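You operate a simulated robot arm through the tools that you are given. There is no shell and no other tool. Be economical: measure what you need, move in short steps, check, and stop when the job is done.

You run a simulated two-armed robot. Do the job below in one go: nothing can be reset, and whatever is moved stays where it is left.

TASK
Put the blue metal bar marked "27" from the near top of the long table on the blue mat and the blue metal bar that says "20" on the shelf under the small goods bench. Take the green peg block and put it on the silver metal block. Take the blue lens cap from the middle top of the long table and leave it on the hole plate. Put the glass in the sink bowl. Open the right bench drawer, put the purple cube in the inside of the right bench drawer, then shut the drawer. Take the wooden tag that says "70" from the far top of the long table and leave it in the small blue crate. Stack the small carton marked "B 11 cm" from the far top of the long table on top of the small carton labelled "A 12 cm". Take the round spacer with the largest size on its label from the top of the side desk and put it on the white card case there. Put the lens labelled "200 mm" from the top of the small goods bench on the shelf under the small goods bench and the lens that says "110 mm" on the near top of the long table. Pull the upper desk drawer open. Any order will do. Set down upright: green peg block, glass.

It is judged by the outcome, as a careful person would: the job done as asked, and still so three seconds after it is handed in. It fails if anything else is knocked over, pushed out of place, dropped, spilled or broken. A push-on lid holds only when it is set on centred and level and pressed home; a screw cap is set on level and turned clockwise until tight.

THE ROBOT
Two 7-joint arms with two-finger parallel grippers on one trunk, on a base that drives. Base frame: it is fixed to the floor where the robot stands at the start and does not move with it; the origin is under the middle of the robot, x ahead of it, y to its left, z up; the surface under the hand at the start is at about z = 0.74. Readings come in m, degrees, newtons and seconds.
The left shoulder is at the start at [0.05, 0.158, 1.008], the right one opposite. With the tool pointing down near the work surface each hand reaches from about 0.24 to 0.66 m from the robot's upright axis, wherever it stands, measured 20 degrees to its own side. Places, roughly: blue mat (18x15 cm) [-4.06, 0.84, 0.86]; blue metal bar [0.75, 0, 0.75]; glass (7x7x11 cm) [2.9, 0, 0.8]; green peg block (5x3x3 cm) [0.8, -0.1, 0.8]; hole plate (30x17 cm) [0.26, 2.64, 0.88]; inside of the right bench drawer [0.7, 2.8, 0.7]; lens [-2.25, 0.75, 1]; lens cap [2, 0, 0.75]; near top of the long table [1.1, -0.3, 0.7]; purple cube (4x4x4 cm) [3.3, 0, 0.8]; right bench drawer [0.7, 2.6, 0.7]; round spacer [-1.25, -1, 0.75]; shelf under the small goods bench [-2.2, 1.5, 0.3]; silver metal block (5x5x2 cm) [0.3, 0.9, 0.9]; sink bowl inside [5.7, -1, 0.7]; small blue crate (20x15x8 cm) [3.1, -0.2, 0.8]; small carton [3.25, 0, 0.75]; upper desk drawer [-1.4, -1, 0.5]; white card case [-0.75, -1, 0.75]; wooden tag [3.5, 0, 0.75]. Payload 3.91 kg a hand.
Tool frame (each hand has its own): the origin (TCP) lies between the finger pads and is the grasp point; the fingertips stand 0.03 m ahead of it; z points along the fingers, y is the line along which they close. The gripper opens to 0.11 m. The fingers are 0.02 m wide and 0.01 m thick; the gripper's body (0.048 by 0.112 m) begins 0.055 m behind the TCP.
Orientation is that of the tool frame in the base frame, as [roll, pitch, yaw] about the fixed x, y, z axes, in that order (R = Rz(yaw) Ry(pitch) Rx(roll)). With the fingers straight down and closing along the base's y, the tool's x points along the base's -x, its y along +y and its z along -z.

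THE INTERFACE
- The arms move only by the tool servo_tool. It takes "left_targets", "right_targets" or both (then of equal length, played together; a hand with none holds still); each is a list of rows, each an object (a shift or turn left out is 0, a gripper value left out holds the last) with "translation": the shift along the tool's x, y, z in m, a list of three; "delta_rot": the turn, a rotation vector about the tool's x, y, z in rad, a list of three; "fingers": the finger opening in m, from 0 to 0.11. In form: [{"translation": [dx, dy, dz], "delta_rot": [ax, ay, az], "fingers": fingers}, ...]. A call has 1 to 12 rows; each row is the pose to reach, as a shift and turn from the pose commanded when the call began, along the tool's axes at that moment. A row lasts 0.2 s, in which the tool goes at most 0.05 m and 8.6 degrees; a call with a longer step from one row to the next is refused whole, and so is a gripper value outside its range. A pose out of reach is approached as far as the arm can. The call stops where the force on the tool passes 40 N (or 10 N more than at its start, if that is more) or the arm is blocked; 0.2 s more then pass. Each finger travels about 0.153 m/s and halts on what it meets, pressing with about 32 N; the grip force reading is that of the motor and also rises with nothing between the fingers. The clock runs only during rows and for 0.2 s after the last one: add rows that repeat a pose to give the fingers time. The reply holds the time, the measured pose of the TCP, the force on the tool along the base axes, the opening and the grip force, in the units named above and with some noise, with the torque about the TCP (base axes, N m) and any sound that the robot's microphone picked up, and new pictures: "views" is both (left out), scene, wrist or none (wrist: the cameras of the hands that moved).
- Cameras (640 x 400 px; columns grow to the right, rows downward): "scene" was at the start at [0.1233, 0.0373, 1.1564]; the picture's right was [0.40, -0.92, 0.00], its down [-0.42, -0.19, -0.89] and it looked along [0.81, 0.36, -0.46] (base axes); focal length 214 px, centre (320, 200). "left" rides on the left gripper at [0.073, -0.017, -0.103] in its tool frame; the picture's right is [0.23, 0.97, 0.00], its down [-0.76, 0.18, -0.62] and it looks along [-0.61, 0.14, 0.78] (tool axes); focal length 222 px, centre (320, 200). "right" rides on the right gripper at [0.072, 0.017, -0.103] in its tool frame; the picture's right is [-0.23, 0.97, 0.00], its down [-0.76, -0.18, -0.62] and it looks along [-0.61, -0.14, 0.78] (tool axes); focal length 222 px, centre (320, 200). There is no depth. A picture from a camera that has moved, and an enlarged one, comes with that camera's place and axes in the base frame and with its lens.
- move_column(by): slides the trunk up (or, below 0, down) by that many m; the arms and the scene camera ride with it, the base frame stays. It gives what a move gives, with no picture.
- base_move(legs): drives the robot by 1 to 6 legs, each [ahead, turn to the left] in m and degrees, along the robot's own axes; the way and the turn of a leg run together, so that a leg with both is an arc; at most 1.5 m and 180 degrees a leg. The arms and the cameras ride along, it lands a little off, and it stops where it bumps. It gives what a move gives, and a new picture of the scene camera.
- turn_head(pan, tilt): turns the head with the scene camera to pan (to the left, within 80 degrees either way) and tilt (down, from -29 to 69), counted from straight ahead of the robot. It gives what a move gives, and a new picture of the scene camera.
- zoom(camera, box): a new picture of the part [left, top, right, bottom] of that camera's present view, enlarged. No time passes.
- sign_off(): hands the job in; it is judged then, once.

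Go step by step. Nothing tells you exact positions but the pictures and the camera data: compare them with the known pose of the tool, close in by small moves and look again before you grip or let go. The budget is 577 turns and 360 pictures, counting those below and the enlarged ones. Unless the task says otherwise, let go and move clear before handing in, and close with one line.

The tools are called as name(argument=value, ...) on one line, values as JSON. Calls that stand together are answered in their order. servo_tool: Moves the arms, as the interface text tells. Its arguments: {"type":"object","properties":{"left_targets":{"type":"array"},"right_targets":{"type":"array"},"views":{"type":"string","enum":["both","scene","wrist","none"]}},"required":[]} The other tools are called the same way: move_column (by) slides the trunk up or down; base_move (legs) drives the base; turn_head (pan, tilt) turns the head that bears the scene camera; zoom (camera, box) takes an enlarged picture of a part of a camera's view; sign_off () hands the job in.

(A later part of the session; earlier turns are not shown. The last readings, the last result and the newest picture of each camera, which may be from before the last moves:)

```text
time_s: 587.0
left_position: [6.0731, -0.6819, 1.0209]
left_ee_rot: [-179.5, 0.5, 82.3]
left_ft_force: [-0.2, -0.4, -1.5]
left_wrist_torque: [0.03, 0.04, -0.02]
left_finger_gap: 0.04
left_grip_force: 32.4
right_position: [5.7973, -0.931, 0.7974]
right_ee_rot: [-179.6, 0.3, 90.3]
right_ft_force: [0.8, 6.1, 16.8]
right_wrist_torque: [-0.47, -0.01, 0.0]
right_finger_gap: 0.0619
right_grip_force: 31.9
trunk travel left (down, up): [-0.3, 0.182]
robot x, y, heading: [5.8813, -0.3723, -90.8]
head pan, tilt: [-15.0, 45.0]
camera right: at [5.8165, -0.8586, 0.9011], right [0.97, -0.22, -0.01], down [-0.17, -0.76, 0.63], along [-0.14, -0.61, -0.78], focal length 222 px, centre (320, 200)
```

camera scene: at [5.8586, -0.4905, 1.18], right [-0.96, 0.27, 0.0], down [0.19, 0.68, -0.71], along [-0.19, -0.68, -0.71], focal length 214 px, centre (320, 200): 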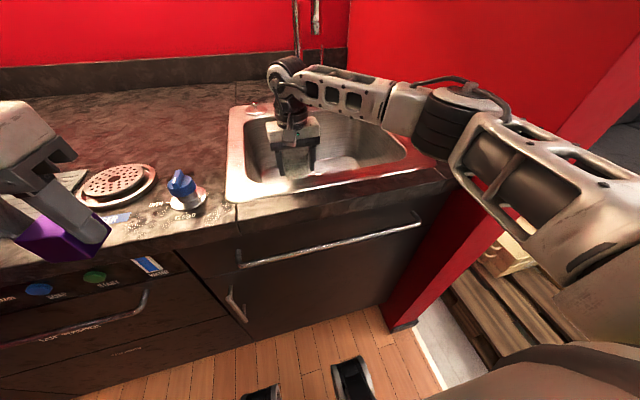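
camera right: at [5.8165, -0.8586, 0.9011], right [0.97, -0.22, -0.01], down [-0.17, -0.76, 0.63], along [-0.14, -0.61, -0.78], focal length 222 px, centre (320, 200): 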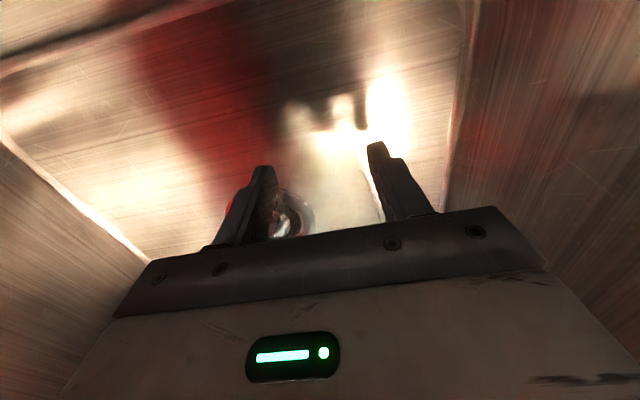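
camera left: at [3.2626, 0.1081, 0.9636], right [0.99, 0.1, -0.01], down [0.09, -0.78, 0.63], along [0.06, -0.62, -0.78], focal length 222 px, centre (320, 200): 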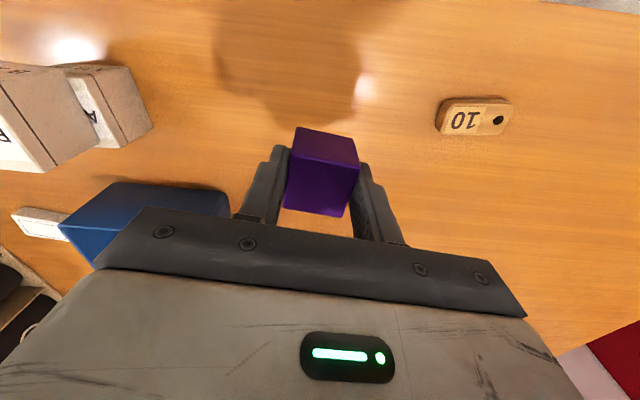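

The glass is standing on the bowl floor. Ease up slightly, open, and rise straight up.

servo_tool(right_targets=[{"translation": [0, 0, -0.003]}, {"translation": [0, 0, -0.003], "fingers": 0.07}, {"translation": [0, 0, -0.003], "fingers": 0.08}, {"translation": [0, 0, -0.003], "fingers": 0.09}, {"translation": [0, 0, -0.003], "fingers": 0.09}, {"translation": [0, 0, -0.03]}, {"translation": [0, 0, -0.06]}, {"translation": [0, 0, -0.1]}, {"translation": [0, 0, -0.14]}, {"translation": [0, 0, -0.18]}], views="wrist")

```text
time_s: 589.2
left_position: [6.0742, -0.683, 1.0195]
left_ee_rot: [-179.3, 0.4, 82.3]
left_ft_force: [-0.1, 0.5, -2.4]
left_wrist_torque: [0.03, -0.01, 0.0]
left_finger_gap: 0.0397
left_grip_force: 31.6
right_position: [5.7993, -0.9319, 0.9771]
right_ee_rot: [-179.6, 0.2, 90.2]
right_ft_force: [0.5, 0.1, -0.6]
right_wrist_torque: [-0.03, 0.01, -0.01]
right_finger_gap: 0.0902
right_grip_force: 0.1
trunk travel left (down, up): [-0.3, 0.182]
robot x, y, heading: [5.879, -0.3733, -90.4]
head pan, tilt: [-15.0, 45.0]
camera right: at [5.8171, -0.8598, 1.0813], right [0.97, -0.22, -0.01], down [-0.17, -0.76, 0.63], along [-0.14, -0.61, -0.78], focal length 222 px, centre (320, 200)
```

right: 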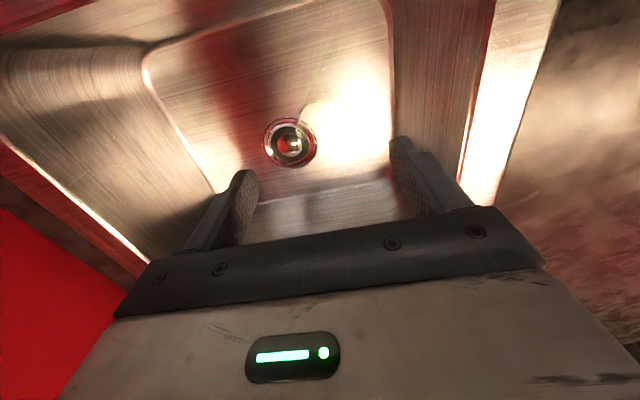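

Check the glass with the scene camera.

servo_tool(right_targets=[{"translation": [0.04, 0, -0.02]}, {"translation": [0.08, 0, -0.05]}, {"translation": [0.12, 0, -0.08]}, {"translation": [0.16, 0, -0.1]}, {"translation": [0.2, 0, -0.12]}, {"translation": [0.24, 0, -0.14]}], views="none")

zoom(camera="scene", box=[210, 80, 410, 220])

```text
time_s: 590.6
left_position: [6.0742, -0.6835, 1.0206]
left_ee_rot: [-179.4, 0.4, 82.3]
left_ft_force: [-0.3, -0.2, -1.8]
left_wrist_torque: [-0.03, 0.0, 0.06]
left_finger_gap: 0.0396
left_grip_force: 31.9
right_position: [5.7991, -0.6921, 1.1163]
right_ee_rot: [-179.5, 0.1, 90.2]
right_ft_force: [-0.3, 0.1, -0.7]
right_wrist_torque: [-0.01, 0.03, -0.02]
right_finger_gap: 0.0901
right_grip_force: 0.2
trunk travel left (down, up): [-0.3, 0.182]
robot x, y, heading: [5.8778, -0.3729, -90.2]
head pan, tilt: [-15.0, 45.0]
```

```text
2.86 times, centred on (310, 150) of scene
camera zoom: at [5.8587, -0.4899, 1.1801], right [-0.96, 0.27, 0.0], down [0.19, 0.68, -0.71], along [-0.19, -0.68, -0.71], focal length 613 px, centre (349, 343)
```

zoom: 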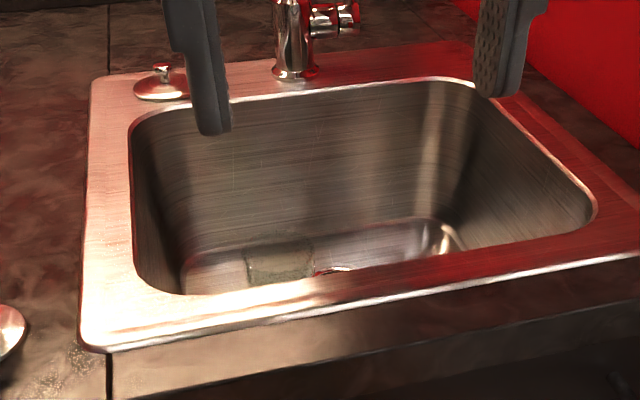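

move_column(by=0.18)

turn_head(pan=-10, tilt=60)

zoom(camera="scene", box=[220, 40, 420, 180])

```text
time_s: 592.6
left_position: [6.0745, -0.6819, 1.2008]
left_ee_rot: [-179.4, 0.4, 82.3]
left_ft_force: [0.0, -0.9, -1.5]
left_wrist_torque: [0.04, 0.0, 0.02]
left_finger_gap: 0.0398
left_grip_force: 31.8
right_position: [5.7997, -0.6932, 1.2952]
right_ee_rot: [-179.6, 0.0, 90.2]
right_ft_force: [-0.1, -0.3, 0.8]
right_wrist_torque: [-0.02, 0.01, -0.02]
right_finger_gap: 0.09
right_grip_force: 0.0
trunk travel left (down, up): [-0.48, 0.002]
robot x, y, heading: [5.8788, -0.3731, -90.4]
head pan, tilt: [-15.0, 45.0]
```

```text
time_s: 593.3
left_position: [6.0739, -0.6835, 1.1996]
left_ee_rot: [-179.4, 0.3, 82.4]
left_ft_force: [-0.7, -0.7, -1.4]
left_wrist_torque: [0.01, -0.01, 0.01]
left_finger_gap: 0.0397
left_grip_force: 32.4
right_position: [5.7983, -0.6923, 1.2954]
right_ee_rot: [-179.6, 0.0, 90.3]
right_ft_force: [1.2, 0.0, 0.4]
right_wrist_torque: [0.02, -0.03, -0.01]
right_finger_gap: 0.0899
right_grip_force: 0.0
trunk travel left (down, up): [-0.48, 0.002]
robot x, y, heading: [5.8803, -0.3734, -90.4]
head pan, tilt: [-10.0, 60.0]
camera scene: at [5.8682, -0.4775, 1.3406], right [-0.98, 0.18, 0.0], down [0.16, 0.85, -0.5], along [-0.09, -0.49, -0.87], focal length 214 px, centre (320, 200)
```

scene: 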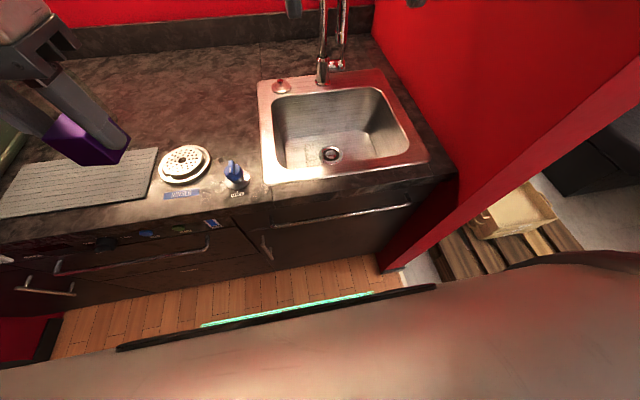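

```text
2.86 times, centred on (320, 110) of scene
camera zoom: at [5.8682, -0.4775, 1.3406], right [-0.98, 0.18, 0.0], down [0.16, 0.85, -0.5], along [-0.09, -0.49, -0.87], focal length 613 px, centre (320, 457)
```

zoom: 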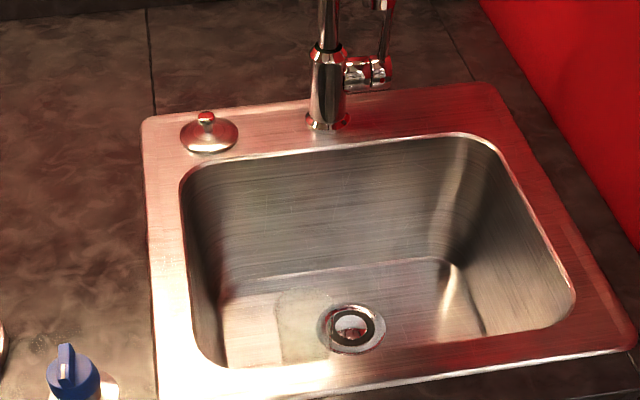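

The glass stands upright next to the drain. Now drive back west to the middle of the long table for the blue lens cap (≈(1.88,-0.11)).

base_move(legs=[[-0.79, 0], [0, -89.5], [1.5, 0], [1.5, 0], [0.84, 0], [0, 90]])

turn_head(pan=0, tilt=50)

```text
time_s: 623.3
left_position: [2.2364, 0.1279, 1.2003]
left_ee_rot: [-179.4, 0.4, 82.2]
left_ft_force: [-0.4, -0.2, -1.9]
left_wrist_torque: [0.06, -0.01, -0.01]
left_finger_gap: 0.04
left_grip_force: 31.8
right_position: [1.9614, 0.1196, 1.2969]
right_ee_rot: [-179.6, 0.1, 90.0]
right_ft_force: [0.7, 1.0, 0.1]
right_wrist_torque: [0.03, 0.03, -0.01]
right_finger_gap: 0.09
right_grip_force: 0.1
trunk travel left (down, up): [-0.48, 0.002]
robot x, y, heading: [2.0431, 0.4378, -90.7]
head pan, tilt: [-10.0, 60.0]
camera scene: at [2.0308, 0.3344, 1.3405], right [-0.98, 0.18, 0.0], down [0.16, 0.85, -0.5], along [-0.09, -0.49, -0.87], focal length 214 px, centre (320, 200)
```

scene: 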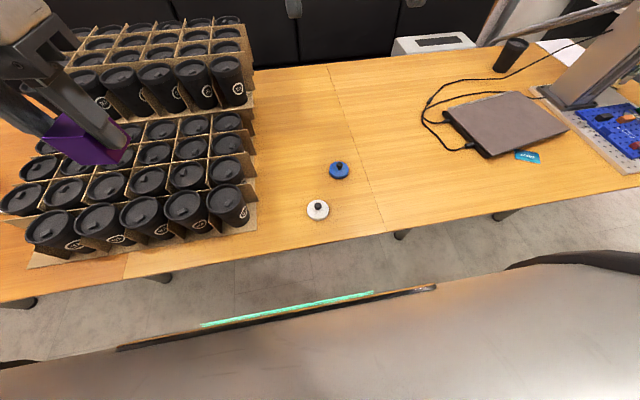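

```text
time_s: 624.1
left_position: [2.2356, 0.129, 1.2004]
left_ee_rot: [-179.3, 0.4, 82.2]
left_ft_force: [-0.5, -0.3, -2.4]
left_wrist_torque: [0.03, 0.03, -0.02]
left_finger_gap: 0.0398
left_grip_force: 31.4
right_position: [1.9612, 0.1192, 1.2963]
right_ee_rot: [-179.6, 0.0, 90.1]
right_ft_force: [0.1, -0.6, 0.5]
right_wrist_torque: [0.02, 0.02, -0.01]
right_finger_gap: 0.0899
right_grip_force: 0.1
trunk travel left (down, up): [-0.48, 0.002]
robot x, y, heading: [2.0438, 0.4395, -90.6]
head pan, tilt: [0.0, 50.0]
camera scene: at [2.0421, 0.3229, 1.3531], right [-1.0, 0.01, 0.0], down [0.01, 0.77, -0.64], along [-0.01, -0.64, -0.77], focal length 214 px, centre (320, 200)
```

scene: 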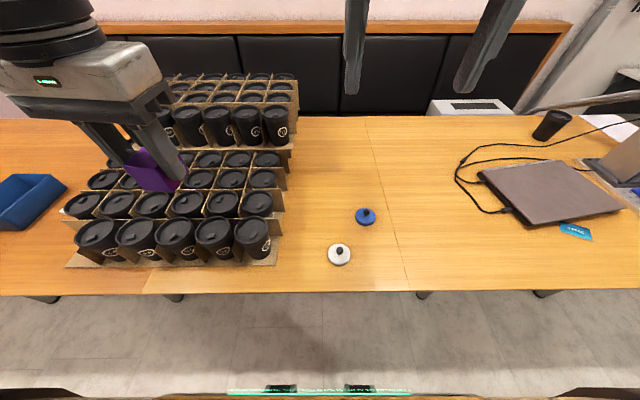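

zoom(camera="scene", box=[320, 190, 400, 270])

move_column(by=-0.2)

servo_tool(right_targets=[{"translation": [-0.035, -0.015, 0.02], "fingers": 0.08}, {"translation": [-0.07, -0.03, 0.04]}, {"translation": [-0.105, -0.045, 0.06]}, {"translation": [-0.14, -0.06, 0.08]}, {"translation": [-0.175, -0.075, 0.1]}, {"translation": [-0.21, -0.084, 0.12]}])

```text
5.00 times, centred on (360, 230) of scene
camera zoom: at [2.0421, 0.3229, 1.3531], right [-1.0, 0.01, 0.0], down [0.01, 0.77, -0.64], along [-0.01, -0.64, -0.77], focal length 1072 px, centre (120, 50)
```

zoom: 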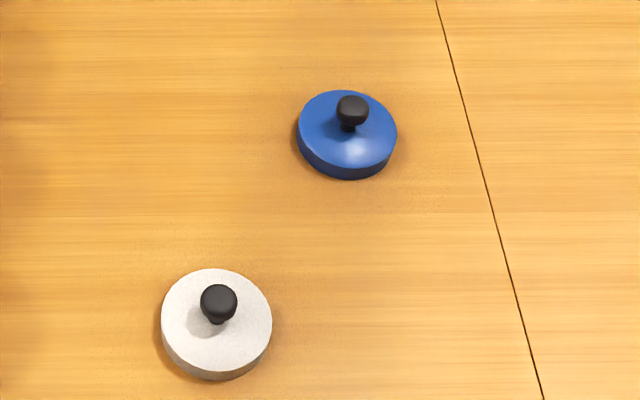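

```text
time_s: 626.2
left_position: [2.2363, 0.1281, 1.0004]
left_ee_rot: [-179.6, 0.4, 82.2]
left_ft_force: [0.6, -0.3, -1.9]
left_wrist_torque: [-0.01, -0.01, -0.04]
left_finger_gap: 0.0396
left_grip_force: 32.4
right_position: [1.9612, 0.1191, 1.095]
right_ee_rot: [-179.6, 0.1, 90.1]
right_ft_force: [0.3, 0.4, 0.1]
right_wrist_torque: [-0.02, -0.03, -0.03]
right_finger_gap: 0.0897
right_grip_force: 0.0
trunk travel left (down, up): [-0.28, 0.202]
robot x, y, heading: [2.0419, 0.4408, -90.5]
head pan, tilt: [0.0, 50.0]
```

```text
time_s: 627.6
left_position: [2.2359, 0.1284, 1.0008]
left_ee_rot: [-179.4, 0.2, 82.2]
left_ft_force: [0.5, 0.0, -1.8]
left_wrist_torque: [0.03, 0.0, -0.02]
left_finger_gap: 0.0399
left_grip_force: 32.0
right_position: [1.8778, -0.0913, 0.9776]
right_ee_rot: [-179.6, 0.1, 90.3]
right_ft_force: [0.8, -0.1, 0.0]
right_wrist_torque: [0.0, -0.01, 0.02]
right_finger_gap: 0.0799
right_grip_force: 0.0
trunk travel left (down, up): [-0.28, 0.202]
robot x, y, heading: [2.0458, 0.4421, -90.3]
head pan, tilt: [0.0, 50.0]
camera scene: at [2.0422, 0.3227, 1.1531], right [-1.0, 0.01, 0.0], down [0.01, 0.77, -0.64], along [-0.01, -0.64, -0.77], focal length 214 px, centre (320, 200)
camera right: at [1.8958, -0.0193, 1.081], right [0.97, -0.23, -0.01], down [-0.17, -0.76, 0.63], along [-0.15, -0.61, -0.78], focal length 222 px, centre (320, 200)
```

scene: 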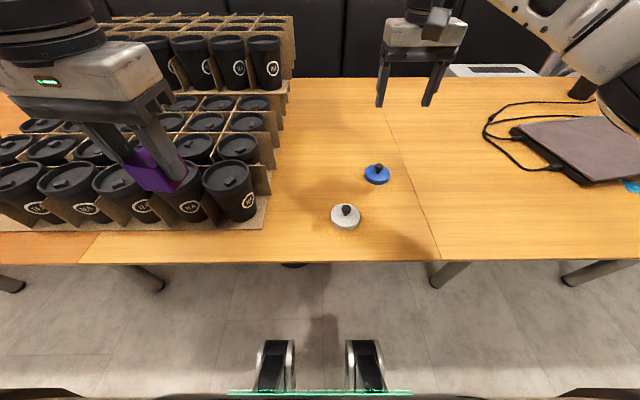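
right: 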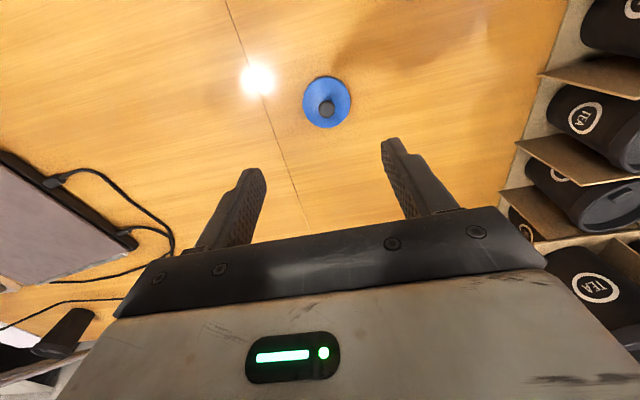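

servo_tool(right_targets=[{"translation": [-0.008, 0.002, 0.04], "fingers": 0.095}, {"translation": [-0.015, 0.004, 0.08]}, {"translation": [-0.015, 0.004, 0.12]}, {"translation": [-0.015, 0.004, 0.155]}], views="wrist")

```text
time_s: 628.6
left_position: [2.2363, 0.128, 0.9997]
left_ee_rot: [-179.6, 0.3, 82.2]
left_ft_force: [-0.2, -0.5, -2.2]
left_wrist_torque: [0.0, 0.02, -0.02]
left_finger_gap: 0.0397
left_grip_force: 31.5
right_position: [1.878, -0.107, 0.8196]
right_ee_rot: [-179.6, 0.0, 90.1]
right_ft_force: [-0.2, -0.7, -0.7]
right_wrist_torque: [0.0, 0.03, 0.02]
right_finger_gap: 0.0947
right_grip_force: 0.1
trunk travel left (down, up): [-0.28, 0.202]
robot x, y, heading: [2.0439, 0.4344, -90.5]
head pan, tilt: [0.0, 50.0]
camera right: at [1.8975, -0.0345, 0.9241], right [0.97, -0.23, -0.01], down [-0.17, -0.76, 0.63], along [-0.15, -0.61, -0.78], focal length 222 px, centre (320, 200)
```

right: 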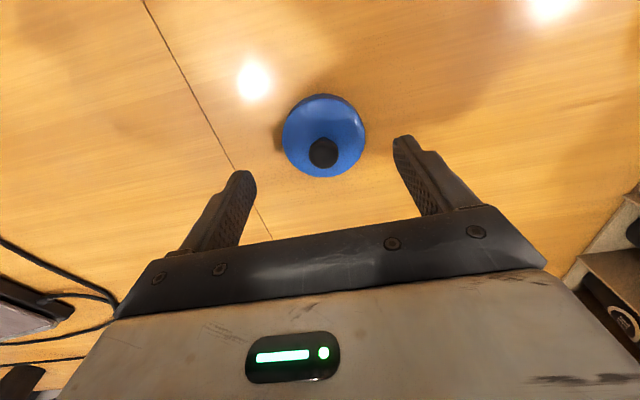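

servo_tool(right_targets=[{"translation": [0.003, 0.005, 0.025]}, {"translation": [0.003, 0.005, 0.044]}, {"translation": [0.003, 0.005, 0.044], "fingers": 0.0}, {"translation": [0.003, 0.005, 0.044]}, {"translation": [0.003, 0.005, 0.044]}, {"translation": [0.003, 0.005, 0.01]}, {"translation": [0.003, 0.005, -0.03]}], views="wrist")

```text
time_s: 630.2
left_position: [2.2357, 0.1288, 0.9995]
left_ee_rot: [-179.3, 0.4, 82.3]
left_ft_force: [-0.3, 0.4, -1.7]
left_wrist_torque: [0.0, -0.02, 0.04]
left_finger_gap: 0.0396
left_grip_force: 32.1
right_position: [1.8851, -0.1027, 0.8514]
right_ee_rot: [-179.6, 0.0, 89.9]
right_ft_force: [1.2, -0.7, 0.1]
right_wrist_torque: [-0.01, -0.04, 0.02]
right_finger_gap: 0.0651
right_grip_force: 32.1
trunk travel left (down, up): [-0.28, 0.202]
robot x, y, heading: [2.044, 0.441, -90.8]
head pan, tilt: [0.0, 50.0]
camera right: at [1.9031, -0.0313, 0.9552], right [0.97, -0.23, -0.01], down [-0.17, -0.76, 0.63], along [-0.15, -0.61, -0.78], focal length 222 px, centre (320, 200)
```

right: 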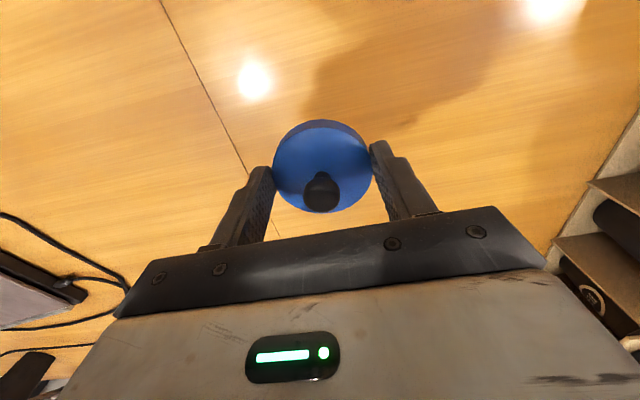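

Cap held. Raise the hands and drive across the room to the bench with the hole plate and drawers.

servo_tool(right_targets=[{"translation": [0.03, 0, -0.04]}, {"translation": [0.06, 0, -0.08]}, {"translation": [0.09, 0, -0.12]}, {"translation": [0.13, 0, -0.14]}, {"translation": [0.17, 0, -0.16]}], views="none")

move_column(by=0.12)

base_move(legs=[[0, 90], [0, 91], [1.28, 0], [0, 90], [1.4, 0], [0, -90]])

turn_head(pan=0, tilt=35)

```text
time_s: 631.4
left_position: [2.236, 0.1289, 1.0011]
left_ee_rot: [-179.5, 0.3, 82.2]
left_ft_force: [0.1, 0.0, -1.3]
left_wrist_torque: [0.01, 0.01, 0.0]
left_finger_gap: 0.0395
left_grip_force: 32.4
right_position: [1.8835, 0.068, 1.0109]
right_ee_rot: [-179.6, 0.1, 90.0]
right_ft_force: [-0.4, -1.1, -0.1]
right_wrist_torque: [-0.04, 0.03, 0.0]
right_finger_gap: 0.0655
right_grip_force: 31.7
trunk travel left (down, up): [-0.28, 0.202]
robot x, y, heading: [2.0431, 0.4446, -90.4]
head pan, tilt: [0.0, 50.0]
```

```text
time_s: 632.9
left_position: [2.2346, 0.1284, 1.1207]
left_ee_rot: [-179.4, 0.3, 82.2]
left_ft_force: [-0.8, 0.7, -2.1]
left_wrist_torque: [0.02, 0.01, 0.0]
left_finger_gap: 0.0397
left_grip_force: 32.0
right_position: [1.884, 0.0673, 1.1295]
right_ee_rot: [-179.6, 0.0, 90.1]
right_ft_force: [2.1, -0.5, -0.4]
right_wrist_torque: [0.01, 0.01, 0.01]
right_finger_gap: 0.0654
right_grip_force: 31.6
trunk travel left (down, up): [-0.4, 0.082]
robot x, y, heading: [2.0459, 0.439, -90.3]
head pan, tilt: [0.0, 50.0]
```

```text
time_s: 661.2
left_position: [0.4425, 2.0226, 1.1202]
left_ee_rot: [-179.3, 0.4, -98.2]
left_ft_force: [-0.3, 0.5, -1.1]
left_wrist_torque: [0.01, 0.0, -0.03]
left_finger_gap: 0.0396
left_grip_force: 31.8
right_position: [0.794, 2.082, 1.1298]
right_ee_rot: [-179.6, 0.1, -90.4]
right_ft_force: [0.3, -0.3, 0.3]
right_wrist_torque: [-0.02, 0.03, -0.02]
right_finger_gap: 0.0655
right_grip_force: 32.1
trunk travel left (down, up): [-0.4, 0.082]
robot x, y, heading: [0.6302, 1.7109, 88.8]
head pan, tilt: [0.0, 50.0]
camera scene: at [0.6341, 1.8284, 1.2731], right [1.0, -0.02, 0.0], down [-0.01, -0.77, -0.64], along [0.01, 0.64, -0.77], focal length 214 px, centre (320, 200)
```

scene: 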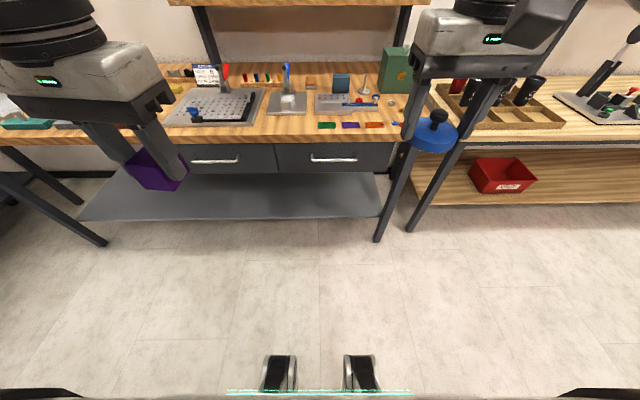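

```text
time_s: 662.0
left_position: [0.4419, 2.0239, 1.1204]
left_ee_rot: [-179.4, 0.2, -98.2]
left_ft_force: [0.4, 0.2, -1.3]
left_wrist_torque: [0.01, 0.01, 0.0]
left_finger_gap: 0.0397
left_grip_force: 31.9
right_position: [0.7949, 2.0813, 1.1319]
right_ee_rot: [-179.6, 0.1, -90.3]
right_ft_force: [-0.5, 0.2, -0.6]
right_wrist_torque: [-0.02, 0.04, -0.01]
right_finger_gap: 0.0649
right_grip_force: 32.0
trunk travel left (down, up): [-0.4, 0.082]
robot x, y, heading: [0.6331, 1.7104, 89.2]
head pan, tilt: [0.0, 35.0]
camera scene: at [0.6342, 1.8395, 1.2948], right [1.0, -0.02, 0.0], down [-0.01, -0.57, -0.82], along [0.01, 0.82, -0.57], focal length 214 px, centre (320, 200)
```

scene: 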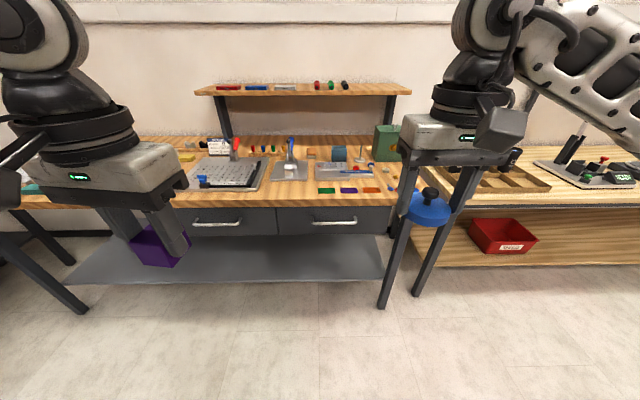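

zoom(camera="scene", box=[170, 130, 410, 240])

```text
2.67 times, centred on (290, 185) of scene
camera zoom: at [0.6342, 1.8395, 1.2948], right [1.0, -0.02, 0.0], down [-0.01, -0.57, -0.82], along [0.01, 0.82, -0.57], focal length 572 px, centre (400, 240)
```

zoom: 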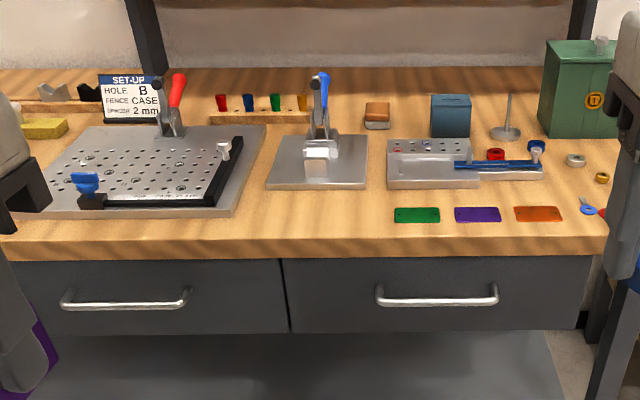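

The hole plate is the perforated plate on the left (≈(0.23,2.65)); the right drawer handle ≈(0.69,2.44,0.78). First move so that the plate is on the right arm's side.

base_move(legs=[[0, 90], [0.57, 0], [0, -89], [0.36, 0]])

turn_head(pan=-15, tilt=50)

```text
time_s: 674.8
left_position: [-0.1284, 2.392, 1.1199]
left_ee_rot: [-179.3, 0.3, -97.6]
left_ft_force: [0.6, 0.1, -1.5]
left_wrist_torque: [-0.03, 0.0, -0.04]
left_finger_gap: 0.0396
left_grip_force: 32.2
right_position: [0.223, 2.4533, 1.1308]
right_ee_rot: [-179.6, 0.0, -89.7]
right_ft_force: [-0.7, -0.3, -1.0]
right_wrist_torque: [-0.01, -0.04, 0.0]
right_finger_gap: 0.0651
right_grip_force: 32.0
trunk travel left (down, up): [-0.4, 0.082]
robot x, y, heading: [0.0714, 2.0761, 89.4]
head pan, tilt: [0.0, 35.0]
camera scene: at [0.0661, 2.2109, 1.2948], right [1.0, -0.01, 0.0], down [0.0, -0.57, -0.82], along [0.01, 0.82, -0.57], focal length 214 px, centre (320, 200)
```

scene: 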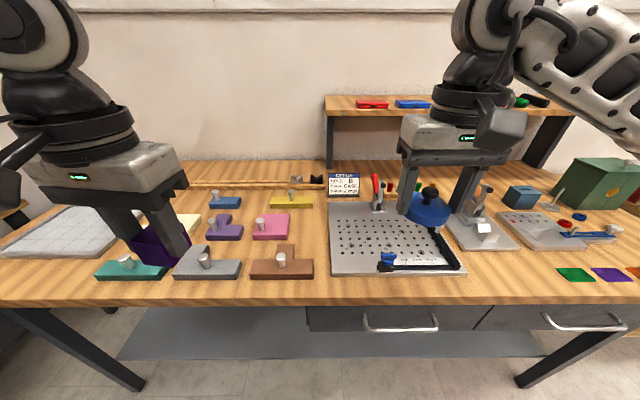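

```text
time_s: 675.6
left_position: [-0.1293, 2.3913, 1.1195]
left_ee_rot: [-179.3, 0.4, -97.6]
left_ft_force: [0.1, 0.5, -2.9]
left_wrist_torque: [0.02, -0.02, 0.02]
left_finger_gap: 0.0397
left_grip_force: 31.8
right_position: [0.2235, 2.4532, 1.1311]
right_ee_rot: [-179.6, 0.1, -89.9]
right_ft_force: [0.8, -0.3, -0.4]
right_wrist_torque: [-0.01, 0.02, 0.0]
right_finger_gap: 0.0654
right_grip_force: 31.6
trunk travel left (down, up): [-0.4, 0.082]
robot x, y, heading: [0.0661, 2.0789, 89.5]
head pan, tilt: [-15.0, 50.0]
camera scene: at [0.0859, 2.1966, 1.2732], right [0.96, -0.26, 0.0], down [-0.2, -0.74, -0.64], along [0.17, 0.62, -0.77], focal length 214 px, centre (320, 200)
```

scene: 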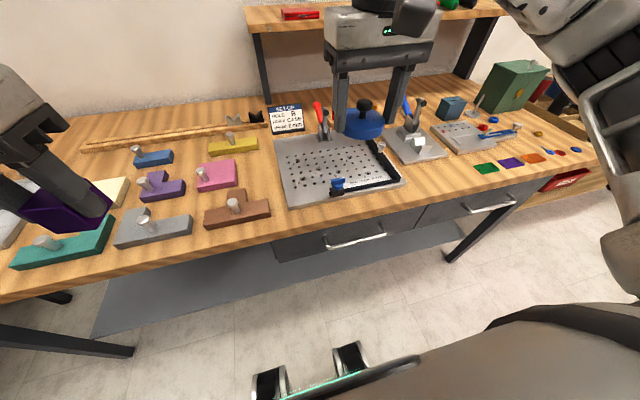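

zoom(camera="scene", box=[260, 90, 420, 220])

```text
3.08 times, centred on (340, 155) of scene
camera zoom: at [0.0859, 2.1966, 1.2732], right [0.96, -0.26, 0.0], down [-0.2, -0.74, -0.64], along [0.17, 0.62, -0.77], focal length 660 px, centre (258, 338)
```

zoom: 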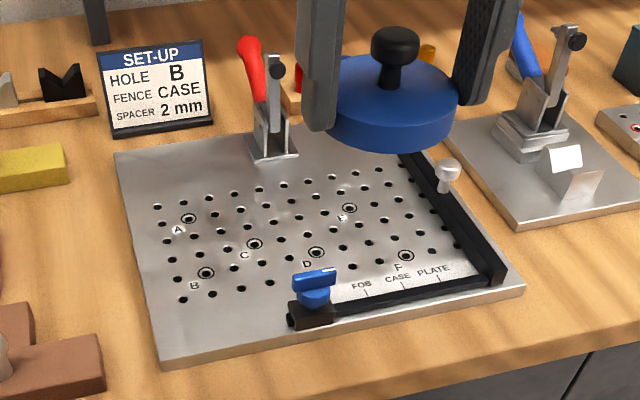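

I'll put the cap on the free left-middle part of the plate, at about (0.19,2.66). Lower the trunk and move over it.

move_column(by=-0.08)

servo_tool(right_targets=[{"translation": [-0.035, 0.006, 0]}, {"translation": [-0.07, 0.012, 0]}, {"translation": [-0.105, 0.018, 0.0]}, {"translation": [-0.14, 0.024, 0.01]}, {"translation": [-0.175, 0.03, 0.03]}, {"translation": [-0.207, 0.0335, 0.05]}])

```text
time_s: 676.8
left_position: [-0.1292, 2.3929, 1.0413]
left_ee_rot: [-179.5, 0.3, -97.6]
left_ft_force: [-0.5, 0.9, -1.8]
left_wrist_torque: [0.02, 0.02, -0.02]
left_finger_gap: 0.0399
left_grip_force: 32.1
right_position: [0.224, 2.4542, 1.0504]
right_ee_rot: [-179.6, 0.2, -89.7]
right_ft_force: [0.0, -0.5, -0.1]
right_wrist_torque: [0.0, 0.0, -0.03]
right_finger_gap: 0.0652
right_grip_force: 32.4
trunk travel left (down, up): [-0.32, 0.162]
robot x, y, heading: [0.0667, 2.0802, 89.3]
head pan, tilt: [-15.0, 50.0]
```

```text
time_s: 678.2
left_position: [-0.1277, 2.3922, 1.0402]
left_ee_rot: [-179.4, 0.3, -97.5]
left_ft_force: [0.3, -0.3, -0.9]
left_wrist_torque: [-0.01, -0.01, 0.01]
left_finger_gap: 0.0395
left_grip_force: 31.7
right_position: [0.1883, 2.6614, 1.0009]
right_ee_rot: [-179.6, 0.1, -89.5]
right_ft_force: [0.3, -0.2, -0.8]
right_wrist_torque: [-0.01, -0.03, -0.01]
right_finger_gap: 0.0651
right_grip_force: 31.6
trunk travel left (down, up): [-0.32, 0.162]
robot x, y, heading: [0.0671, 2.0821, 89.8]
head pan, tilt: [-15.0, 50.0]
camera scene: at [0.0857, 2.1968, 1.1931], right [0.96, -0.27, 0.0], down [-0.2, -0.74, -0.64], along [0.17, 0.62, -0.77], focal length 214 px, centre (320, 200)
camera right: at [0.1731, 2.5888, 1.1057], right [-0.98, 0.22, -0.01], down [0.17, 0.76, 0.63], along [0.14, 0.61, -0.78], focal length 222 px, centre (320, 200)
```

scene: 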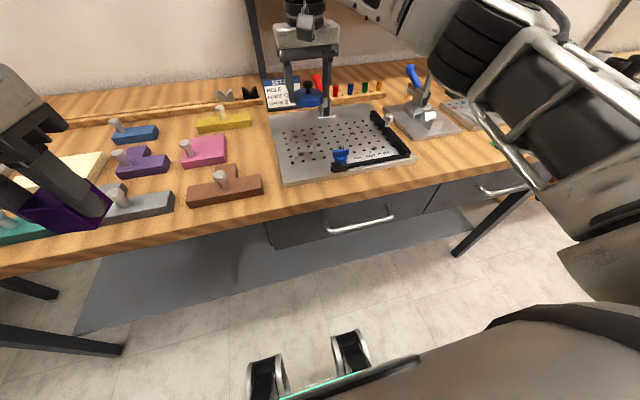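
right: 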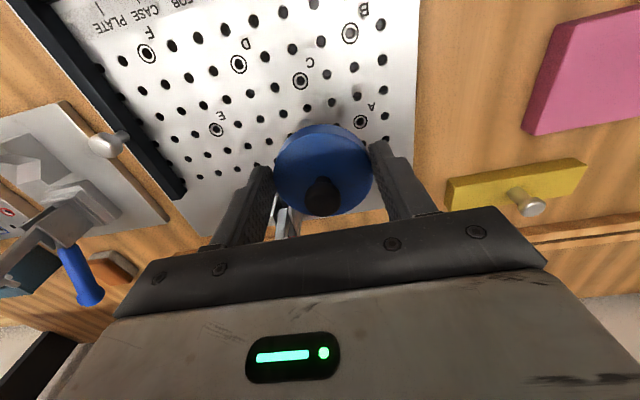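

Landing spot is clear (between labels C and A). Lower in steps to contact.

servo_tool(right_targets=[{"translation": [0, 0, 0.035]}, {"translation": [0, 0, 0.065]}, {"translation": [0, 0, 0.08]}, {"translation": [0, 0, 0.088]}, {"translation": [0, 0, 0.094]}, {"translation": [0, 0, 0.1]}], views="wrist")

```text
time_s: 679.6
left_position: [-0.1271, 2.389, 1.0431]
left_ee_rot: [-179.4, 0.5, -97.6]
left_ft_force: [0.0, 0.7, -1.3]
left_wrist_torque: [-0.02, 0.01, -0.01]
left_finger_gap: 0.0398
left_grip_force: 32.5
right_position: [0.1892, 2.6615, 0.9071]
right_ee_rot: [-179.7, 0.7, -89.8]
right_ft_force: [1.2, 0.7, 28.1]
right_wrist_torque: [0.28, -0.08, -0.02]
right_finger_gap: 0.0657
right_grip_force: 31.8
trunk travel left (down, up): [-0.32, 0.162]
robot x, y, heading: [0.0672, 2.0825, 89.6]
head pan, tilt: [-15.0, 50.0]
camera right: at [0.174, 2.587, 1.0103], right [-0.97, 0.22, 0.0], down [0.17, 0.76, 0.63], along [0.14, 0.62, -0.77], focal length 222 px, centre (320, 200)
```

right: 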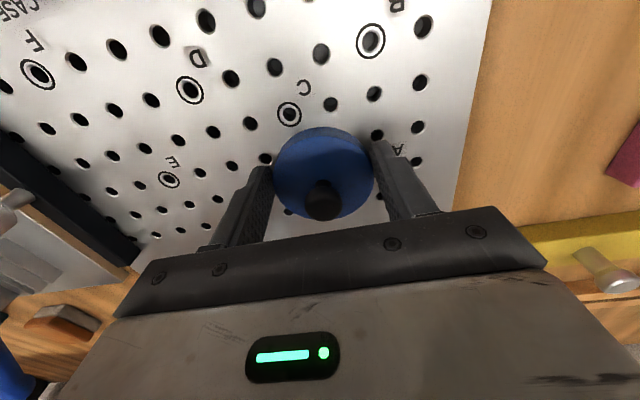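

Contact. Ease up, release, and withdraw.

servo_tool(right_targets=[{"translation": [0, 0, -0.005]}, {"translation": [0, 0, -0.005], "fingers": 0.075}, {"translation": [0, 0, -0.005], "fingers": 0.085}, {"translation": [0, 0, -0.005], "fingers": 0.085}, {"translation": [0, 0, -0.04]}, {"translation": [0, 0, -0.08]}, {"translation": [0, 0, -0.12]}, {"translation": [0.03, 0, -0.15]}, {"translation": [0.07, 0, -0.16]}, {"translation": [0.11, 0, -0.17]}, {"translation": [0.15, 0, -0.18]}], views="none")

zoom(camera="scene", box=[240, 70, 420, 200])

```text
time_s: 682.0
left_position: [-0.1267, 2.3917, 1.0419]
left_ee_rot: [-179.4, 0.4, -97.6]
left_ft_force: [0.0, -0.3, -1.1]
left_wrist_torque: [-0.02, 0.01, -0.06]
left_finger_gap: 0.0395
left_grip_force: 31.6
right_position: [0.1892, 2.51, 1.0812]
right_ee_rot: [-179.6, 0.0, -89.8]
right_ft_force: [0.0, -0.6, -0.1]
right_wrist_torque: [0.01, 0.0, 0.01]
right_finger_gap: 0.085
right_grip_force: 0.0
trunk travel left (down, up): [-0.32, 0.162]
robot x, y, heading: [0.0649, 2.0813, 89.5]
head pan, tilt: [-15.0, 50.0]
```

```text
3.08 times, centred on (330, 135) of scene
camera zoom: at [0.0861, 2.1962, 1.1932], right [0.96, -0.27, 0.0], down [-0.2, -0.74, -0.64], along [0.17, 0.62, -0.77], focal length 660 px, centre (289, 400)
```

zoom: 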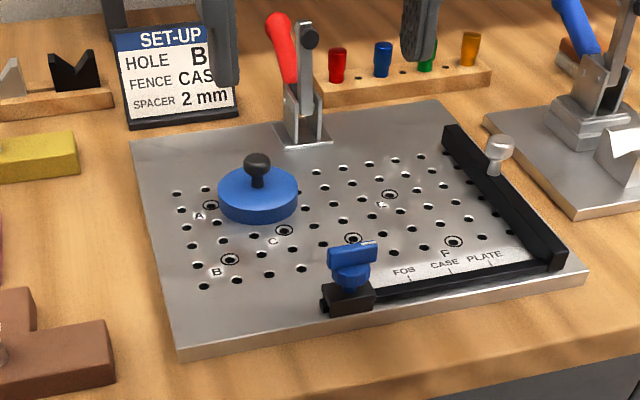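

The cap lies flat on the hole plate. Now the right drawer: reposition so its handle (≈(0.694,2.455,0.77)) is on the right arm's side, and lower the trunk.

base_move(legs=[[-0.24, 0], [0, -90], [0.475, 0], [0, 90]])

servo_tool(right_targets=[{"delta_rot": [0, 0, -0.145], "translation": [0.01, 0, 0]}, {"delta_rot": [0, 0, -0.29], "translation": [0.03, 0, 0]}, {"delta_rot": [0, 0, -0.435], "translation": [0.05, 0, 0]}, {"delta_rot": [0, 0, -0.58], "translation": [0.07, 0, 0]}, {"delta_rot": [0, 0, -0.725], "translation": [0.09, 0, 0]}, {"delta_rot": [0, 0, -0.87], "translation": [0.1, 0, 0]}, {"delta_rot": [0, 0, -1.015], "translation": [0.1, 0, 0]}, {"delta_rot": [0, 0, -1.16], "translation": [0.1, 0, 0]}, {"delta_rot": [0, 0, -1.305], "translation": [0.1, 0, 0]}, {"delta_rot": [0, 0, -1.45], "translation": [0.1, 0, 0]}, {"delta_rot": [0, 0, -1.57], "translation": [0.1, 0, 0]}], views="scene")

```text
time_s: 693.9
left_position: [0.3485, 2.1387, 1.0402]
left_ee_rot: [-179.4, 0.3, -98.9]
left_ft_force: [0.5, -0.4, -2.4]
left_wrist_torque: [-0.04, 0.06, 0.02]
left_finger_gap: 0.0395
left_grip_force: 31.8
right_position: [0.6694, 2.2502, 1.0807]
right_ee_rot: [-179.7, 0.0, -91.0]
right_ft_force: [0.4, -0.8, 0.0]
right_wrist_torque: [0.02, -0.07, 0.02]
right_finger_gap: 0.085
right_grip_force: 0.0
trunk travel left (down, up): [-0.32, 0.162]
robot x, y, heading: [0.5346, 1.8231, 87.9]
head pan, tilt: [-15.0, 50.0]
camera scene: at [0.5587, 1.9383, 1.1931], right [0.96, -0.29, 0.0], down [-0.22, -0.73, -0.64], along [0.18, 0.62, -0.77], focal length 214 px, centre (320, 200)
```

scene: 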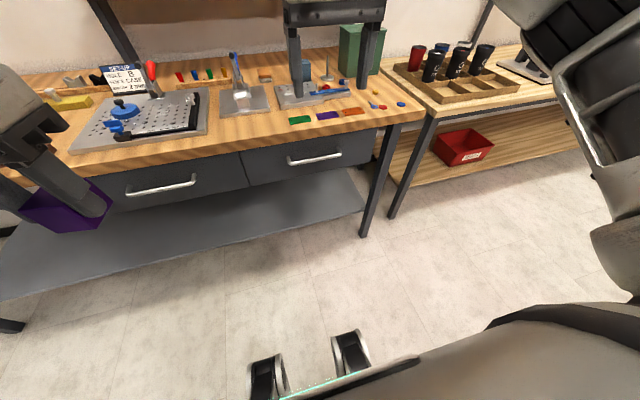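

```text
time_s: 696.3
left_position: [0.3496, 2.1389, 1.0397]
left_ee_rot: [-179.4, 0.3, -98.9]
left_ft_force: [0.8, -0.4, -1.8]
left_wrist_torque: [-0.01, 0.03, -0.02]
left_finger_gap: 0.0397
left_grip_force: 32.3
right_position: [0.6457, 2.1138, 1.0724]
right_ee_rot: [-179.8, -0.4, -1.1]
right_ft_force: [-0.7, -0.1, 0.5]
right_wrist_torque: [0.01, -0.01, -0.02]
right_finger_gap: 0.085
right_grip_force: 0.0
right hand out of reach, approached as far as the arm can: row 10, 11
trunk travel left (down, up): [-0.32, 0.162]
robot x, y, heading: [0.5399, 1.8272, 88.0]
head pan, tilt: [-15.0, 50.0]
camera scene: at [0.5587, 1.9383, 1.1931], right [0.96, -0.29, 0.0], down [-0.22, -0.73, -0.64], along [0.18, 0.62, -0.77], focal length 214 px, centre (320, 200)
```

scene: 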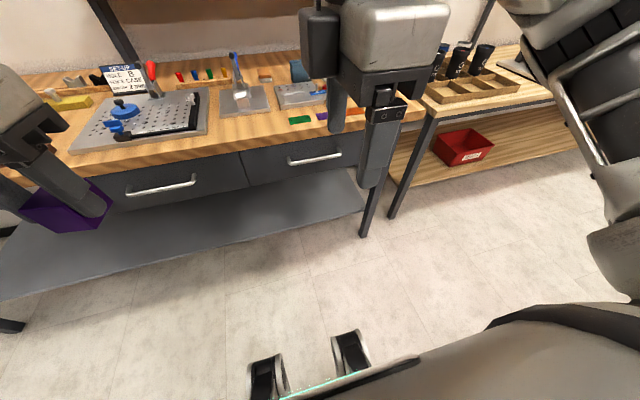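

Straighten the heading and tilt the right hand forward to point at the drawer.

base_move(legs=[[0, 2]])

servo_tool(right_targets=[{"delta_rot": [0.145, 0, 0], "translation": [0.005, -0.016, 0]}, {"delta_rot": [0.29, 0, 0], "translation": [0.01, -0.032, 0]}, {"delta_rot": [0.435, 0, 0], "translation": [0.015, -0.048, 0]}, {"delta_rot": [0.58, 0, 0], "translation": [0.02, -0.064, 0]}, {"delta_rot": [0.725, 0, 0], "translation": [0.025, -0.08, 0]}, {"delta_rot": [0.87, 0, 0], "translation": [0.03, -0.096, 0]}, {"delta_rot": [1.015, 0, 0], "translation": [0.035, -0.112, 0]}, {"delta_rot": [1.16, 0, 0], "translation": [0.04, -0.128, 0]}, {"delta_rot": [1.305, 0, 0], "translation": [0.045, -0.144, 0]}, {"delta_rot": [1.45, 0, 0], "translation": [0.05, -0.16, 0]}, {"delta_rot": [1.54, 0, 0], "translation": [0.052, -0.17, 0]}], views="none")

move_column(by=-0.22)

servo_tool(right_targets=[{"translation": [0, 0, 0.01], "fingers": 0.06}])

```text
time_s: 697.1
left_position: [0.3393, 2.1323, 1.0395]
left_ee_rot: [-179.5, 0.3, -96.9]
left_ft_force: [-0.4, 0.4, -2.1]
left_wrist_torque: [-0.06, 0.02, 0.03]
left_finger_gap: 0.0397
left_grip_force: 32.1
right_position: [0.635, 2.1166, 1.0707]
right_ee_rot: [-180.0, -0.3, 0.8]
right_ft_force: [-0.8, 0.3, 0.0]
right_wrist_torque: [0.02, -0.03, 0.02]
right_finger_gap: 0.0851
right_grip_force: 0.0
trunk travel left (down, up): [-0.32, 0.162]
robot x, y, heading: [0.535, 1.822, 90.3]
head pan, tilt: [-15.0, 50.0]
camera scene: at [0.5546, 1.939, 1.1931], right [0.97, -0.25, 0.0], down [-0.19, -0.74, -0.64], along [0.16, 0.62, -0.77], focal length 214 px, centre (320, 200)
```

scene: 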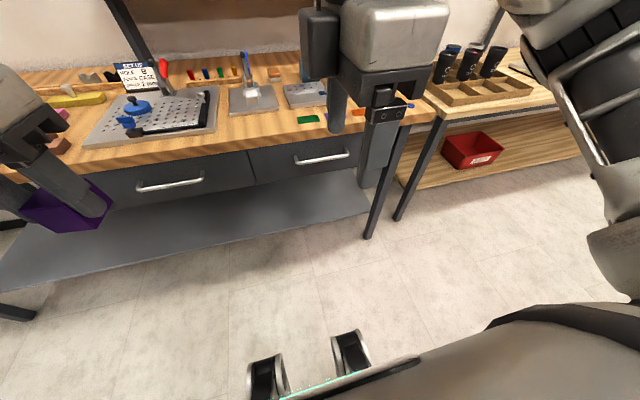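

```text
time_s: 699.5
left_position: [0.3369, 2.1314, 1.0402]
left_ee_rot: [-179.4, 0.5, -96.8]
left_ft_force: [0.1, 0.0, -1.4]
left_wrist_torque: [0.02, -0.02, 0.0]
left_finger_gap: 0.0395
left_grip_force: 31.5
right_position: [0.6793, 2.2871, 1.0741]
right_ee_rot: [-91.7, -0.5, 0.6]
right_ft_force: [0.0, -0.1, -0.6]
right_wrist_torque: [0.02, 0.03, 0.01]
right_finger_gap: 0.0851
right_grip_force: 0.0
right hand out of reach, approached as far as the arm can: row 1, 2, 3, 4, 5, 11
trunk travel left (down, up): [-0.32, 0.162]
robot x, y, heading: [0.5372, 1.8249, 90.4]
head pan, tilt: [-15.0, 50.0]
```

```text
time_s: 701.8
left_position: [0.3383, 2.1316, 0.8214]
left_ee_rot: [-179.5, 0.3, -96.9]
left_ft_force: [0.4, 0.0, -2.0]
left_wrist_torque: [0.01, 0.01, 0.04]
left_finger_gap: 0.0396
left_grip_force: 31.7
right_position: [0.6817, 2.2855, 0.8538]
right_ee_rot: [-91.7, -0.5, 0.6]
right_ft_force: [-0.2, -0.2, -0.4]
right_wrist_torque: [0.02, 0.02, 0.04]
right_finger_gap: 0.0851
right_grip_force: 0.1
trunk travel left (down, up): [-0.1, 0.382]
robot x, y, heading: [0.5344, 1.8226, 90.0]
head pan, tilt: [-15.0, 50.0]
```

```text
time_s: 702.2
left_position: [0.3392, 2.1319, 0.8205]
left_ee_rot: [-179.4, 0.3, -96.9]
left_ft_force: [1.2, 0.9, -2.1]
left_wrist_torque: [0.0, 0.0, -0.03]
left_finger_gap: 0.0395
left_grip_force: 31.9
right_position: [0.6807, 2.2964, 0.8544]
right_ee_rot: [-92.0, -0.5, 0.3]
right_ft_force: [0.1, -0.4, -0.5]
right_wrist_torque: [-0.02, 0.0, -0.02]
right_finger_gap: 0.0599
right_grip_force: 0.0
trunk travel left (down, up): [-0.1, 0.382]
robot x, y, heading: [0.5376, 1.8241, 90.2]
head pan, tilt: [-15.0, 50.0]
camera scene: at [0.5548, 1.939, 0.9731], right [0.97, -0.25, 0.0], down [-0.19, -0.74, -0.64], along [0.16, 0.62, -0.77], focal length 214 px, centre (320, 200)
camera right: at [0.7548, 2.1924, 0.8424], right [-0.22, -0.03, -0.97], down [-0.76, -0.62, 0.19], along [-0.61, 0.78, 0.11], focal length 222 px, centre (320, 200)
```

scene: 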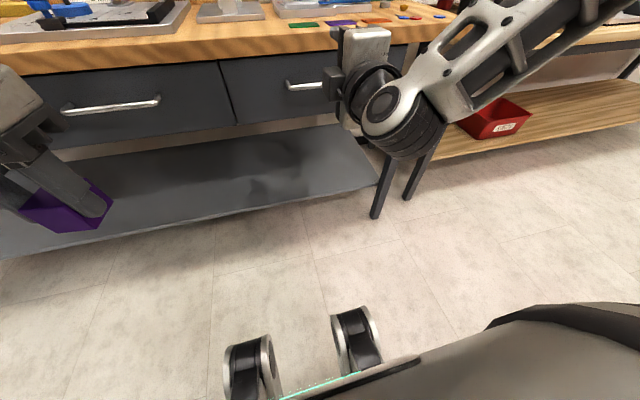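
right: 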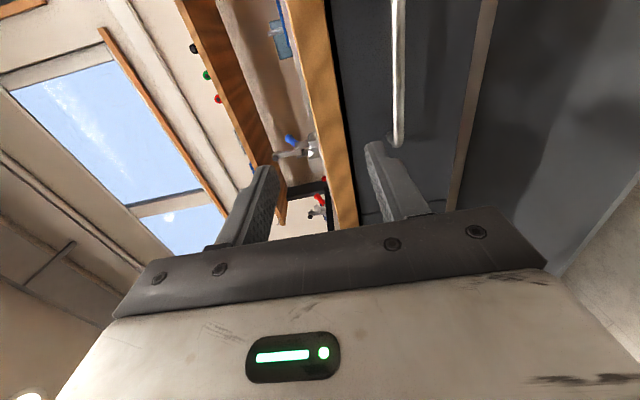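

The handle bar is at z≈0.763, x 0.61–0.78. Lower the hand 9 cm and look.

servo_tool(right_targets=[{"translation": [0, 0.04, 0.0]}, {"translation": [0, 0.075, 0.01]}, {"translation": [0, 0.09, 0.02]}], views="wrist")

```text
time_s: 703.0
left_position: [0.3386, 2.1311, 0.8203]
left_ee_rot: [-179.4, 0.3, -97.0]
left_ft_force: [0.7, -0.1, -2.3]
left_wrist_torque: [0.01, 0.0, 0.02]
left_finger_gap: 0.0396
left_grip_force: 32.1
right_position: [0.6442, 2.2976, 0.7888]
right_ee_rot: [-91.9, -0.4, 0.3]
right_ft_force: [-0.6, -0.5, 0.3]
right_wrist_torque: [0.03, 0.0, -0.03]
right_finger_gap: 0.0602
right_grip_force: 0.0
right hand out of reach, approached as far as the arm can: row 1, 2, 3
trunk travel left (down, up): [-0.1, 0.382]
robot x, y, heading: [0.5373, 1.8243, 90.4]
head pan, tilt: [-15.0, 50.0]
camera right: at [0.7176, 2.1948, 0.7772], right [-0.22, -0.03, -0.97], down [-0.76, -0.62, 0.19], along [-0.61, 0.78, 0.11], focal length 222 px, centre (320, 200)
```

right: 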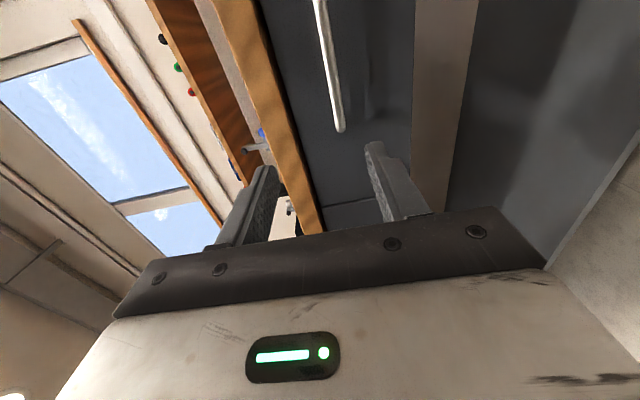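

move_column(by=-0.04)

servo_tool(right_targets=[{"translation": [0.02, -0.007, 0.02]}, {"translation": [0.03, -0.012, 0.05]}, {"translation": [0.03, -0.012, 0.08]}], views="wrist")

```text
time_s: 703.8
left_position: [0.3384, 2.1324, 0.7797]
left_ee_rot: [-179.4, 0.4, -96.9]
left_ft_force: [0.0, 0.2, -2.3]
left_wrist_torque: [0.01, 0.02, 0.01]
left_finger_gap: 0.0394
left_grip_force: 32.4
right_position: [0.6428, 2.2982, 0.7489]
right_ee_rot: [-92.1, -0.4, 0.3]
right_ft_force: [0.8, 0.3, 0.1]
right_wrist_torque: [0.0, -0.01, 0.02]
right_finger_gap: 0.0601
right_grip_force: 0.0
trunk travel left (down, up): [-0.06, 0.422]
robot x, y, heading: [0.5337, 1.8216, 90.4]
head pan, tilt: [-15.0, 50.0]
```

```text
time_s: 704.6
left_position: [0.3389, 2.1321, 0.7795]
left_ee_rot: [-179.5, 0.3, -96.9]
left_ft_force: [0.2, 0.5, -2.5]
left_wrist_torque: [-0.01, -0.03, -0.01]
left_finger_gap: 0.0397
left_grip_force: 31.6
right_position: [0.6451, 2.375, 0.776]
right_ee_rot: [-92.4, -0.4, -0.3]
right_ft_force: [-0.7, 0.4, -0.3]
right_wrist_torque: [0.0, -0.01, 0.03]
right_finger_gap: 0.0598
right_grip_force: 0.1
right hand out of reach, approached as far as the arm can: row 1, 2, 3
trunk travel left (down, up): [-0.06, 0.422]
robot x, y, heading: [0.5372, 1.8225, 90.2]
head pan, tilt: [-15.0, 50.0]
camera right: at [0.7186, 2.2706, 0.7659], right [-0.22, -0.04, -0.97], down [-0.77, -0.61, 0.2], along [-0.6, 0.79, 0.1], focal length 222 px, centre (320, 200)
```

right: 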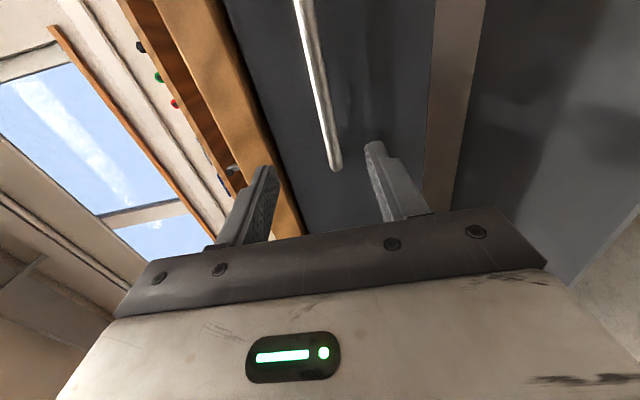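

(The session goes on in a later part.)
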